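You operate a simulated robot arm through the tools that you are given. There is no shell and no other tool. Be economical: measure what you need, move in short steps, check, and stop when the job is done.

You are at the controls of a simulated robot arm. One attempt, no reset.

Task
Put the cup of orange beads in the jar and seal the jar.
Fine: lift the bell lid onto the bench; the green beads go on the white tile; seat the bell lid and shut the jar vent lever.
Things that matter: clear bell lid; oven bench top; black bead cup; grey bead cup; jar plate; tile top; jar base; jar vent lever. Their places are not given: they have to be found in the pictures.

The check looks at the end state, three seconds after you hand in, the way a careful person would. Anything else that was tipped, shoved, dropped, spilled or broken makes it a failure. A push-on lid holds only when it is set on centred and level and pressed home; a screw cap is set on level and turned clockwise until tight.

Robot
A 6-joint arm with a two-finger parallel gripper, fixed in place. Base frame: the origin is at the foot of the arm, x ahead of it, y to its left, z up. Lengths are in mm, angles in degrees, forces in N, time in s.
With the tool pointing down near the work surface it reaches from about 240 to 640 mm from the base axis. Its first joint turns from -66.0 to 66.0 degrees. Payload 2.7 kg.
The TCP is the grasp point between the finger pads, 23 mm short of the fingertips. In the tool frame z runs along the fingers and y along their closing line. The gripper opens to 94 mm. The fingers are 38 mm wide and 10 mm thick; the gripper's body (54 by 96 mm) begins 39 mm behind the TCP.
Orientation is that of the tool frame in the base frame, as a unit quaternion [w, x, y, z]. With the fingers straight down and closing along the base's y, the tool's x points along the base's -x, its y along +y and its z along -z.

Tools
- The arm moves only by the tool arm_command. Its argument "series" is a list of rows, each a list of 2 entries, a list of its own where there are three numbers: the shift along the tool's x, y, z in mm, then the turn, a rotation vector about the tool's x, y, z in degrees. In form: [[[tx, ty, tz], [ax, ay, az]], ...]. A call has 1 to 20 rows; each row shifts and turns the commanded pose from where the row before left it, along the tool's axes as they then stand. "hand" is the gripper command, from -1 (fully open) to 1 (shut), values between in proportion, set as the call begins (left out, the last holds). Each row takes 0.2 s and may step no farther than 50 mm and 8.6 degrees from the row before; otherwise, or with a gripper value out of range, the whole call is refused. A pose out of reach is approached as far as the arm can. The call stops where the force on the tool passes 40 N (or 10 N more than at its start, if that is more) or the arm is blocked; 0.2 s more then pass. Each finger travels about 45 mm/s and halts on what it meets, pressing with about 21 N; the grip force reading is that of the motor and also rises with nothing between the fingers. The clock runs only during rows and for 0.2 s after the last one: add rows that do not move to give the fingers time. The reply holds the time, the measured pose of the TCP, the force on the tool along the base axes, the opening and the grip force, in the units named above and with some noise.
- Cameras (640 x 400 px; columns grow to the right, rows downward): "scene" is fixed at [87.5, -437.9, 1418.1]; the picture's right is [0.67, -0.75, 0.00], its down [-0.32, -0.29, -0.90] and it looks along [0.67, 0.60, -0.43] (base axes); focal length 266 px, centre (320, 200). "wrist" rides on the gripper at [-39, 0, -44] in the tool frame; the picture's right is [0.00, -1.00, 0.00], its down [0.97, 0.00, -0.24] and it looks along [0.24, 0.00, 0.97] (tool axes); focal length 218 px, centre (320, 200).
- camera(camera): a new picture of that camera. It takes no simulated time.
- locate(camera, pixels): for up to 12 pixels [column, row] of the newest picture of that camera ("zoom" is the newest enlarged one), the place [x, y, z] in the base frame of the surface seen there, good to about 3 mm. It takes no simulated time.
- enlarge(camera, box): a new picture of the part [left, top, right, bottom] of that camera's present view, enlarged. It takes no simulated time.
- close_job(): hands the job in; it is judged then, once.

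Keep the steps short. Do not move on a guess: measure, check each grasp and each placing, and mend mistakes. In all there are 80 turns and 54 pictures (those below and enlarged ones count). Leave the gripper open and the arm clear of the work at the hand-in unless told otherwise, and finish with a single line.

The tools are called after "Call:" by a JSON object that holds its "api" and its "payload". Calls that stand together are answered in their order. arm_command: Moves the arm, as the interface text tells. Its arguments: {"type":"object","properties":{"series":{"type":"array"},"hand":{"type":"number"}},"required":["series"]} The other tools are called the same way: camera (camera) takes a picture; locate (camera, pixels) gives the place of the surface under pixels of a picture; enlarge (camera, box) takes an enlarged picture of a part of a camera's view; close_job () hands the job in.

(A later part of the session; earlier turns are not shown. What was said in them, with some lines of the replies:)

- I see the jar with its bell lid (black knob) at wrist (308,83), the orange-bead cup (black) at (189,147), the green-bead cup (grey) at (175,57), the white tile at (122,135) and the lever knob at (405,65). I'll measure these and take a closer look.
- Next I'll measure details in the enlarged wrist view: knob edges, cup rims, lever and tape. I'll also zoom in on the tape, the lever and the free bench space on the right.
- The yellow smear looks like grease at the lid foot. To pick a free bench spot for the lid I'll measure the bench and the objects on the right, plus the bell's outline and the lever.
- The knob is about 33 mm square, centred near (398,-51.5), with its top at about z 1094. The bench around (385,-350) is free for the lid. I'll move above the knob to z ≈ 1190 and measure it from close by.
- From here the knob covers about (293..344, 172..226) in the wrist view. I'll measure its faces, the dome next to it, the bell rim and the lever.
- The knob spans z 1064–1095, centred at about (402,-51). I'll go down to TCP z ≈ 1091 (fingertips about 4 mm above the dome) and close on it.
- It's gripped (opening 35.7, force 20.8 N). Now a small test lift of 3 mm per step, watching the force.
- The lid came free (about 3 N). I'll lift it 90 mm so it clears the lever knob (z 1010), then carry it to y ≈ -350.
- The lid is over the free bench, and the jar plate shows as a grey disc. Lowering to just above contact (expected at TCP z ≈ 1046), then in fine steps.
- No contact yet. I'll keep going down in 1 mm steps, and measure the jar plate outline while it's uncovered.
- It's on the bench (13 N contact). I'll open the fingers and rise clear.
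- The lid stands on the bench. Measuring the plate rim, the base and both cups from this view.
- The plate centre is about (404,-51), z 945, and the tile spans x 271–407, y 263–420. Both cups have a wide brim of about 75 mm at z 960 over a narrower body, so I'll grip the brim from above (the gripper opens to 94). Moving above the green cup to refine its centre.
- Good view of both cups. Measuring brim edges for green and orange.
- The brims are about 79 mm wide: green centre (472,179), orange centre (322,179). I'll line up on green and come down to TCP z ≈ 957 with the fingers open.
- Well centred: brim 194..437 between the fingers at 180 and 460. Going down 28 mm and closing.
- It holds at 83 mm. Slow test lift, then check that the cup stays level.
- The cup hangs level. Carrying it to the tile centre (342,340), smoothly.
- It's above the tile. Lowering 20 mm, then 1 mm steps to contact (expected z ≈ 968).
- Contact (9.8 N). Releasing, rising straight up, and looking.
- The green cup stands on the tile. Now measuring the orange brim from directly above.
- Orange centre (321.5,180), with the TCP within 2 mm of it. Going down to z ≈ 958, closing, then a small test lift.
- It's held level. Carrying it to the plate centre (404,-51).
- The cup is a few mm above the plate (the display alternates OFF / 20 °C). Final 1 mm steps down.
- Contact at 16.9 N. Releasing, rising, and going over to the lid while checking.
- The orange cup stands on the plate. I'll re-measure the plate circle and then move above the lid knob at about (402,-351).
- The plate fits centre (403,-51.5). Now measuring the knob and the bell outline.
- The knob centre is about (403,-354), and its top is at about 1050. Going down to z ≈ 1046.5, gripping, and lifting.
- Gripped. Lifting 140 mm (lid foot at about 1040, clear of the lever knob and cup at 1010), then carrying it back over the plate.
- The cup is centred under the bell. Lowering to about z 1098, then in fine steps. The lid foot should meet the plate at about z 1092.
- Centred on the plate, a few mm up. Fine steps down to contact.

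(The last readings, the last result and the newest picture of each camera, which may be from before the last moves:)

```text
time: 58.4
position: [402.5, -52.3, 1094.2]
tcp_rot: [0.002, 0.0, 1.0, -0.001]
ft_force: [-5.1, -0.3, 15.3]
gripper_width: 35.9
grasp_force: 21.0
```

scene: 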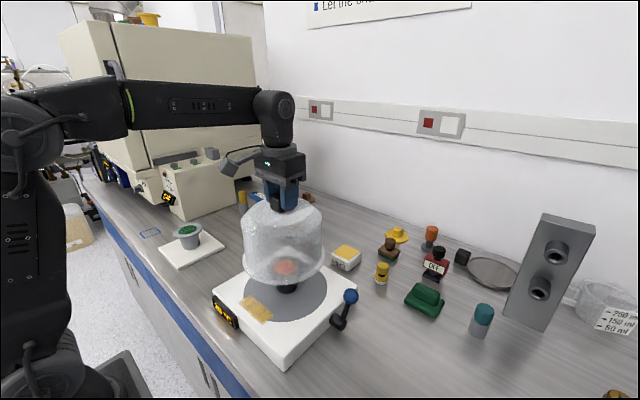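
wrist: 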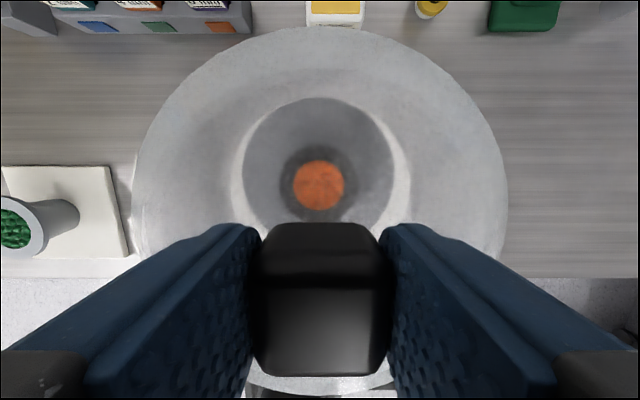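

Contact at 15 N. Pressing home another 1–1.5 mm while staying below 40 N.

Call:
{"api": "arm_command", "payload": {"series": [[[0, 0, 0.7], [0, 0, 0]], [[0, 0, 0.6], [0, 0, 0]], [[0, 0, 0], [0, 0, 0]], [[0, 0, 0], [0, 0, 0]]]}}

Call:
{"api": "enlarge", "payload": {"camera": "scene", "box": [200, 200, 370, 370]}}

```text
time: 59.4
position: [404.6, -53.1, 1090.3]
tcp_rot: [0.0, 0.0, 1.0, -0.002]
ft_force: [0.1, -3.4, 16.8]
gripper_width: 35.6
grasp_force: 20.7
```

```text
2.35 times, centred on (285, 285) of scene
```

zoom: 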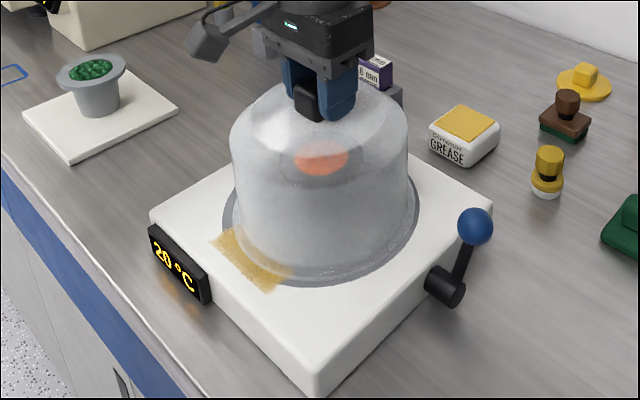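

It moved down about 3 mm, so it may have seated. I'll press a little more to confirm it's home.

Call:
{"api": "arm_command", "payload": {"series": [[[0, 0, 0.7], [0, 0, 0]], [[0, 0, 0.7], [0, 0, 0]], [[0, 0, 0], [0, 0, 0]]]}}

```text
time: 60.2
position: [405.2, -53.0, 1089.4]
tcp_rot: [0.0, 0.001, 1.0, -0.001]
ft_force: [3.8, -3.9, 14.2]
gripper_width: 35.9
grasp_force: 21.1
```

The force stays at about 15 N, so the fingers are slipping on the knob. I'll release, rise, measure how the lid sits, and then press on the knob top with shut fingers.

Call:
{"api": "arm_command", "payload": {"series": [[[0, 0, 0], [0, 0, 0]], [[0, 0, 0], [0, 0, 0]], [[0, 0, 0], [0, 0, 0]], [[0, 0, 0], [0, 0, 0]], [[0, 0, 0], [0, 0, 0]]], "hand": -1}}

Call:
{"api": "arm_command", "payload": {"series": [[[0, 0, -10], [0, 0, 0]], [[0, 0, -30], [0, 0, 0]], [[0, 0, -40], [0, 0, 0]], [[0, 0, -20], [0, 0, 0]], [[0, 0, 0], [0, 0, 0]]]}}

Call:
{"api": "camera", "payload": {"camera": "wrist"}}

Call:
{"api": "enlarge", "payload": {"camera": "scene", "box": [200, 200, 370, 370]}}

```text
time: 61.4
position: [404.7, -53.8, 1090.0]
tcp_rot: [0.0, 0.0, 1.0, -0.001]
ft_force: [0.0, -0.3, 0.0]
gripper_width: 94.2
grasp_force: 0.0
```

```text
time: 62.6
position: [405.3, -52.9, 1190.5]
tcp_rot: [0.0, -0.001, 1.0, 0.0]
ft_force: [-0.4, 0.4, -1.2]
gripper_width: 93.8
grasp_force: 0.1
```

```text
21 pictures are left
```

wrist: 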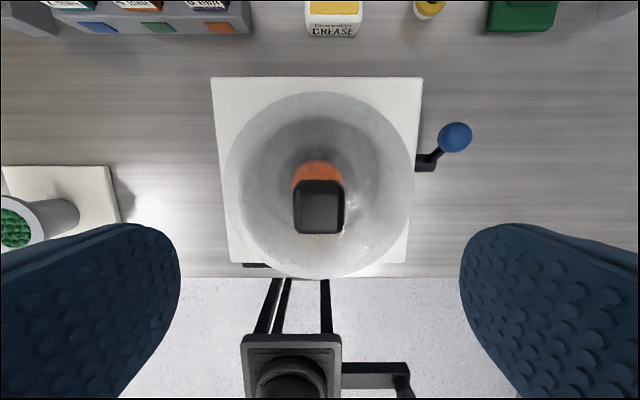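

```text
2.35 times, centred on (285, 285) of scene
```

zoom: 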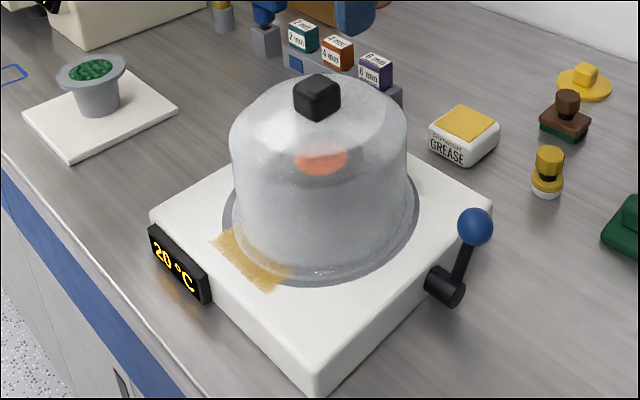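

Call:
{"api": "locate", "payload": {"camera": "wrist", "pixels": [[297, 184], [340, 184], [340, 228], [298, 228], [318, 205], [226, 190], [412, 190], [320, 94], [320, 275], [240, 140], [398, 140], [280, 210]]}}

Call:
{"api": "locate", "payload": {"camera": "zoom", "pixels": [[316, 82], [237, 215], [413, 200], [320, 275], [232, 200], [410, 215], [290, 272], [360, 272], [474, 227], [445, 288], [462, 262], [435, 285]]}}

```text
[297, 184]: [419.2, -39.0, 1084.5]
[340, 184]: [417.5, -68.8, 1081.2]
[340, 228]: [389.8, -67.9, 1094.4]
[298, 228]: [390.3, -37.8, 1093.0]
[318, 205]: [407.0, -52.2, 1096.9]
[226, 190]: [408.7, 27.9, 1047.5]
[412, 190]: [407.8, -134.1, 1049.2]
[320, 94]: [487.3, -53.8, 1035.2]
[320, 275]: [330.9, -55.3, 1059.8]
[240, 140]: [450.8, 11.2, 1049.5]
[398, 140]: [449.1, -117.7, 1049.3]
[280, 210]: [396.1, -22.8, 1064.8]
```

```text
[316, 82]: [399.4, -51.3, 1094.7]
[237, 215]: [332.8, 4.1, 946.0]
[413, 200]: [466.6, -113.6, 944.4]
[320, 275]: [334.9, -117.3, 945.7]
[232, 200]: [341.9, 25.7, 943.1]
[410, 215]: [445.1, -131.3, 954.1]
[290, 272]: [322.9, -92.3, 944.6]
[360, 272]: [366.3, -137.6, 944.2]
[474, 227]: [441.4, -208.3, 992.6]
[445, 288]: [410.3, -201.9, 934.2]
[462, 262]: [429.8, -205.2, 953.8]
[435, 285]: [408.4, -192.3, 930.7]
```

The lid sits as it did at first (knob top ≈ 1095, bell centre within 2 mm of the plate centre). Shutting the fingers, going to just above the knob (contact expected at TCP z ≈ 1118) and pressing.

Call:
{"api": "arm_command", "payload": {"series": [[[0, 0, 0], [0, 0, 0]], [[0, 0, 0], [0, 0, 0]], [[0, 0, 0], [0, 0, 0]], [[0, 0, 0], [0, 0, 0]], [[1, 0, 25], [0, 0, 0]], [[0, 0, 25], [0, 0, 0]], [[0, 0, 15], [0, 0, 0]], [[0, 0, 3], [0, 0, 0]], [[0, 0, 0], [0, 0, 0]]], "hand": 1}}

Call:
{"api": "arm_command", "payload": {"series": [[[0, 0, 1], [0, 0, 0]], [[0, 0, 1], [0, 0, 0]], [[0, 0, 1], [0, 0, 0]], [[0, 0, 1], [0, 0, 0]], [[0, 0, 1], [0, 0, 0]], [[0, 0, 0], [0, 0, 0]]]}}

```text
time: 64.6
position: [402.9, -52.4, 1122.3]
tcp_rot: [0.0, 0.0, 1.0, -0.001]
ft_force: [-0.2, -0.2, 0.6]
gripper_width: 0.0
grasp_force: 20.8
```

```text
time: 66.0
position: [402.3, -52.9, 1118.4]
tcp_rot: [0.002, 0.0, 1.0, -0.003]
ft_force: [-9.9, -1.0, 26.4]
gripper_width: 0.1
grasp_force: 21.3
```

Pressing at 26 N. A bit more, up toward the limit.

Call:
{"api": "arm_command", "payload": {"series": [[[0, 0, 0.5], [0, 0, 0]], [[0, 0, 0.5], [0, 0, 0]], [[0, 0, 0.5], [0, 0, 0]], [[0, 0, 0.5], [0, 0, 0]], [[0, 0, 0], [0, 0, 0]]]}}

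```text
time: 66.5
position: [402.8, -53.4, 1119.0]
tcp_rot: [0.002, -0.001, 1.0, -0.001]
ft_force: [0.7, 0.7, 3.2]
gripper_width: 0.1
grasp_force: 21.2
stopped in row 2: the force on the tool passed its limit (the readings are from after the stop); the commanded pose is now the measured one
```

The push went past 40 N with no further movement, so the lid is home. Rising, and taking a close look at the vent lever.

Call:
{"api": "arm_command", "payload": {"series": [[[0, 0, -20], [0, 0, 0]], [[0, 0, -30], [0, 0, 0]], [[0, -40, 0], [0, 0, 0]], [[0, -40, 0], [0, 0, 0]], [[0, -40, 0], [0, 0, 0]], [[20, -27, 0], [0, 0, 0]], [[20, 0, 0], [0, 0, 0]], [[0, 0, 0], [0, 0, 0]]]}}

Call:
{"api": "enlarge", "payload": {"camera": "scene", "box": [310, 270, 380, 340]}}

Call:
{"api": "camera", "payload": {"camera": "wrist"}}

```text
time: 68.3
position: [360.3, -202.7, 1167.9]
tcp_rot: [0.002, -0.001, 1.0, -0.003]
ft_force: [0.1, -0.7, 0.2]
gripper_width: 0.0
grasp_force: 21.3
```

```text
5.71 times, centred on (345, 305) of scene
```

zoom: 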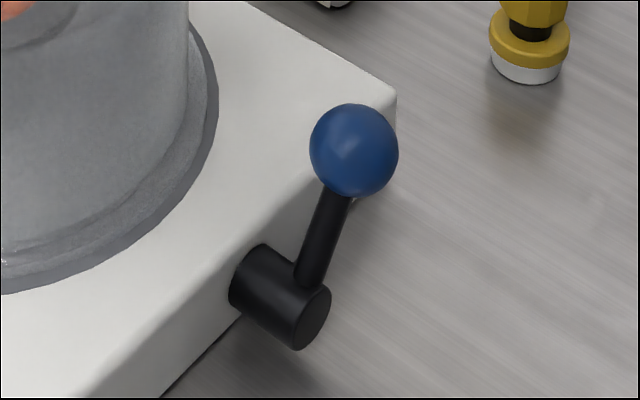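

```text
18 pictures are left
```

wrist: 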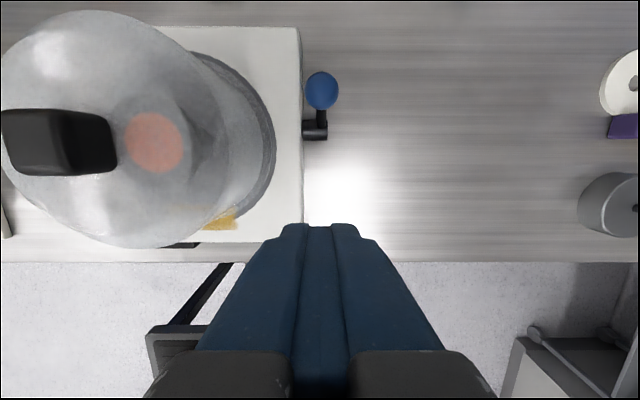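

Measuring the lever ball, rod and axle precisely in both views.

Call:
{"api": "locate", "payload": {"camera": "zoom", "pixels": [[354, 150], [318, 155], [392, 150], [354, 110], [355, 190], [335, 205], [312, 275], [312, 318], [265, 260], [240, 290], [300, 345], [325, 295]]}}

Call:
{"api": "locate", "payload": {"camera": "wrist", "pixels": [[322, 90], [307, 90], [337, 90], [322, 75], [322, 106], [315, 130], [305, 130], [326, 130], [320, 115], [294, 90]]}}

```text
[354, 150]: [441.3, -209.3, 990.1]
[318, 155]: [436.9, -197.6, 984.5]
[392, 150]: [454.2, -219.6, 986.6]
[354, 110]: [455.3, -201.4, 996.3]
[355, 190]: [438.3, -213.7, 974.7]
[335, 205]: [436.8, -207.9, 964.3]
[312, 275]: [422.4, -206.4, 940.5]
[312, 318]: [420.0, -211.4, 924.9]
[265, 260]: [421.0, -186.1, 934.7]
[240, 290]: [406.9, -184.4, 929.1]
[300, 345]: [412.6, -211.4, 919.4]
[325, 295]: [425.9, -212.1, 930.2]
```

```text
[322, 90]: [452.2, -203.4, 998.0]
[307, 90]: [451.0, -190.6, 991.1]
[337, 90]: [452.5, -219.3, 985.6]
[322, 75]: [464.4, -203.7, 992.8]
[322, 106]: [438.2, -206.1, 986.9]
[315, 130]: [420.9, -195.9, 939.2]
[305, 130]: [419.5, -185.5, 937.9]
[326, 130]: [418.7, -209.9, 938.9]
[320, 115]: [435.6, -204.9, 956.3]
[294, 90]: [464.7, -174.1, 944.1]
```

The ball centre is about (451,-205,984) and the axle about (419, ·, 926), so the lever leans about 29° toward +x, which looks like one end of its travel. With the fingers shut I'll go to the far side of the ball (x ≈ 492, tips at z ≈ 972), then push gently back toward -x and watch the force.

Call:
{"api": "arm_command", "payload": {"series": [[[-44, 0, 0], [0, 0, 0]], [[-44, 0, 0], [0, 0, 0]], [[-44, -2, 0], [0, 0, 0]], [[0, 0, 40], [0, 0, 0]], [[0, 0, 45], [0, 0, 0]], [[0, 0, 45], [0, 0, 0]], [[0, 0, 35], [0, 0, 0]], [[0, 0, 8], [0, 0, 0]], [[0, 0, 0], [0, 0, 0]]]}}

Call:
{"api": "enlarge", "payload": {"camera": "scene", "box": [290, 200, 450, 340]}}

```text
time: 70.3
position: [494.7, -204.4, 995.9]
tcp_rot: [0.002, 0.0, 1.0, -0.001]
ft_force: [-0.6, 0.6, -0.1]
gripper_width: 0.1
grasp_force: 21.2
```

```text
2.86 times, centred on (370, 270) of scene
```

zoom: 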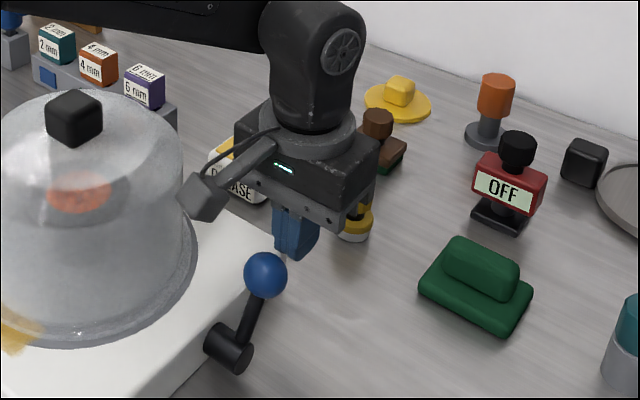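

The fingers are behind the ball. Pushing toward -x in small steps.

Call:
{"api": "arm_command", "payload": {"series": [[[4, 0, 0], [0, 0, 0]], [[4, 0, 0], [0, 0, 0]], [[3, 0, 0], [0, 0, 0]], [[3, 0, 0], [0, 0, 0]], [[3, 0, 0], [0, 0, 0]], [[3, 0, 0], [0, 0, 0]], [[0, 0, 0], [0, 0, 0]]]}}

Call:
{"api": "enlarge", "payload": {"camera": "scene", "box": [290, 200, 450, 340]}}

```text
time: 71.9
position: [474.4, -203.2, 996.1]
tcp_rot: [0.003, 0.0, 1.0, -0.001]
ft_force: [-0.9, 0.5, -0.1]
gripper_width: 0.1
grasp_force: 21.1
```

```text
2.86 times, centred on (370, 270) of scene
```

zoom: 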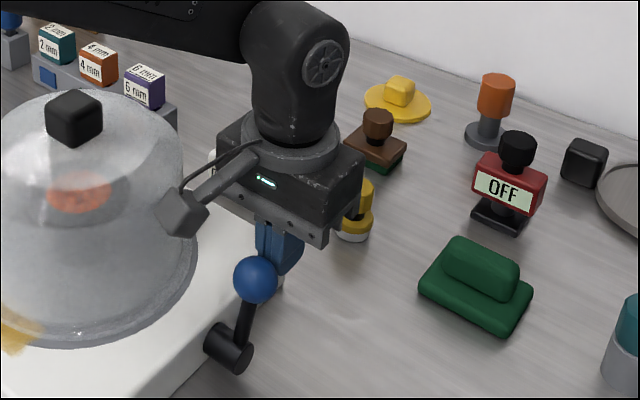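

The ball follows toward -x with almost no force (about 1 N). Continuing to the end of travel.

Call:
{"api": "arm_command", "payload": {"series": [[[4, 0, 0], [0, 0, 0]], [[4, 0, 0], [0, 0, 0]], [[4, 0, 0], [0, 0, 0]], [[4, 0, 0], [0, 0, 0]], [[4, 0, 0], [0, 0, 0]], [[4, 0, 0], [0, 0, 0]], [[4, 0, 0], [0, 0, 0]], [[4, 0, 0], [0, 0, 0]], [[0, 0, 0], [0, 0, 0]]]}}

Call:
{"api": "enlarge", "payload": {"camera": "scene", "box": [290, 200, 450, 340]}}

```text
time: 73.9
position: [442.3, -201.9, 995.1]
tcp_rot: [0.003, 0.0, 1.0, -0.001]
ft_force: [0.6, -0.1, 0.3]
gripper_width: 0.0
grasp_force: 21.1
```

```text
2.86 times, centred on (370, 270) of scene
```

zoom: 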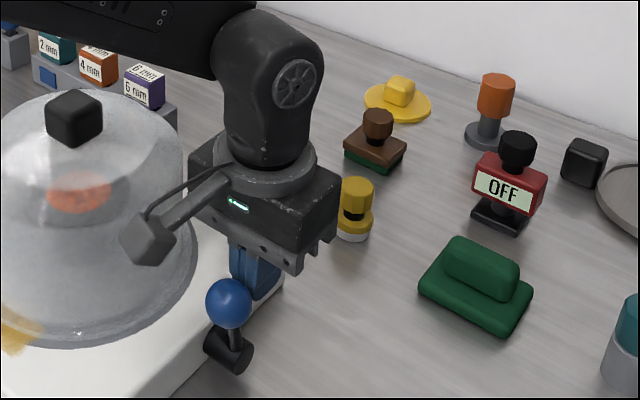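

It's past upright and still free. Continuing toward the end stop.

Call:
{"api": "arm_command", "payload": {"series": [[[4, -1, 0], [0, 0, 0]], [[4, -1, 0], [0, 0, 0]], [[4, 0, 0], [0, 0, 0]], [[4, 0, 0], [0, 0, 0]], [[4, 0, 0], [0, 0, 0]], [[4, 0, 0], [0, 0, 0]], [[0, 0, 0], [0, 0, 0]]]}}

Call:
{"api": "enlarge", "payload": {"camera": "scene", "box": [290, 200, 450, 340]}}

```text
time: 75.5
position: [422.1, -204.2, 996.8]
tcp_rot: [0.006, -0.001, 1.0, -0.003]
ft_force: [29.1, -0.5, -11.4]
gripper_width: 0.0
grasp_force: 20.8
```

```text
2.86 times, centred on (370, 270) of scene
```

zoom: 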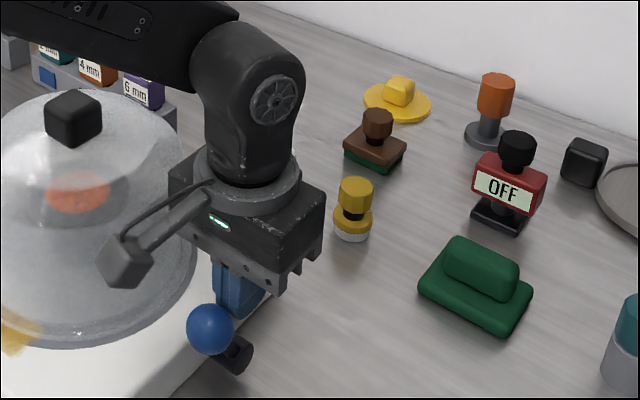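

A firm end stop (29 N) with the ball at x ≈ 389, the mirror of where it began, so the lever is now over to its other end. Backing off in +x, rising, opening the gripper and checking everything.

Call:
{"api": "arm_command", "payload": {"series": [[[-6, 0, 0], [0, 0, 0]], [[-15, 0, 0], [0, 0, 0]], [[-15, 0, 0], [0, 0, 0]], [[0, 0, -40], [0, 0, 0]], [[0, 0, -45], [0, 0, 0]], [[0, 0, -45], [0, 0, 0]], [[0, 0, -45], [0, 0, 0]], [[0, 0, -45], [0, 0, 0]], [[30, -30, 0], [0, 0, 0]], [[30, -30, 0], [0, 0, 0]], [[30, -30, 0], [0, 0, 0]], [[0, 0, 0], [0, 0, 0]]]}}

Call:
{"api": "arm_command", "payload": {"series": [[[0, 0, 0], [0, 0, 0]], [[0, 0, 0], [0, 0, 0]], [[0, 0, 0], [0, 0, 0]], [[0, 0, 0], [0, 0, 0]], [[0, 0, 0], [0, 0, 0]], [[0, 0, 0], [0, 0, 0]]], "hand": -1}}

Call:
{"api": "camera", "payload": {"camera": "scene"}}

Call:
{"api": "enlarge", "payload": {"camera": "scene", "box": [150, 210, 390, 370]}}

```text
time: 78.1
position: [364.5, -296.0, 1216.3]
tcp_rot: [0.001, -0.001, 1.0, -0.002]
ft_force: [-0.7, 1.0, 0.6]
gripper_width: 0.1
grasp_force: 20.9
```

```text
time: 79.5
position: [364.2, -296.7, 1215.3]
tcp_rot: [0.002, 0.0, 1.0, -0.001]
ft_force: [0.0, 0.0, 0.8]
gripper_width: 94.2
grasp_force: 0.1
```

```text
13 pictures are left
```

scene: 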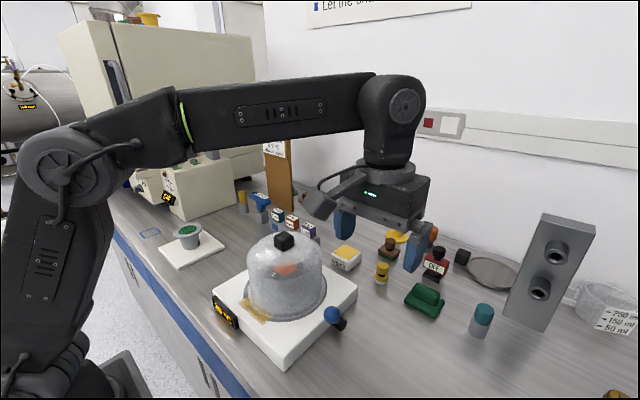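

```text
2.50 times, centred on (270, 290) of scene
```

zoom: 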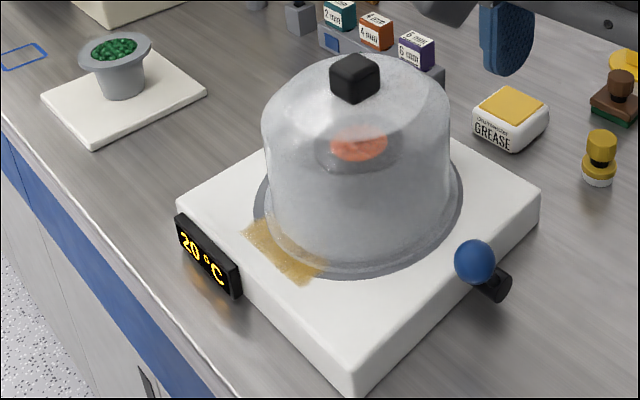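

The end state looks right. The base hasn't moved and the lid is level and centred within about 2 mm of the plate. The orange cup is inside, the green cup is on the tile, and the lever is at its other end stop. The gripper is open and clear, so I'm handing in.

Call:
{"api": "close_job", "payload": {}}

```text
The job is handed in.
```

The orange cup is in the jar, the bell lid is pressed home, the vent lever is pushed over to its other end stop (taken as shut, since it has no markings), and the green cup is on the white tile.
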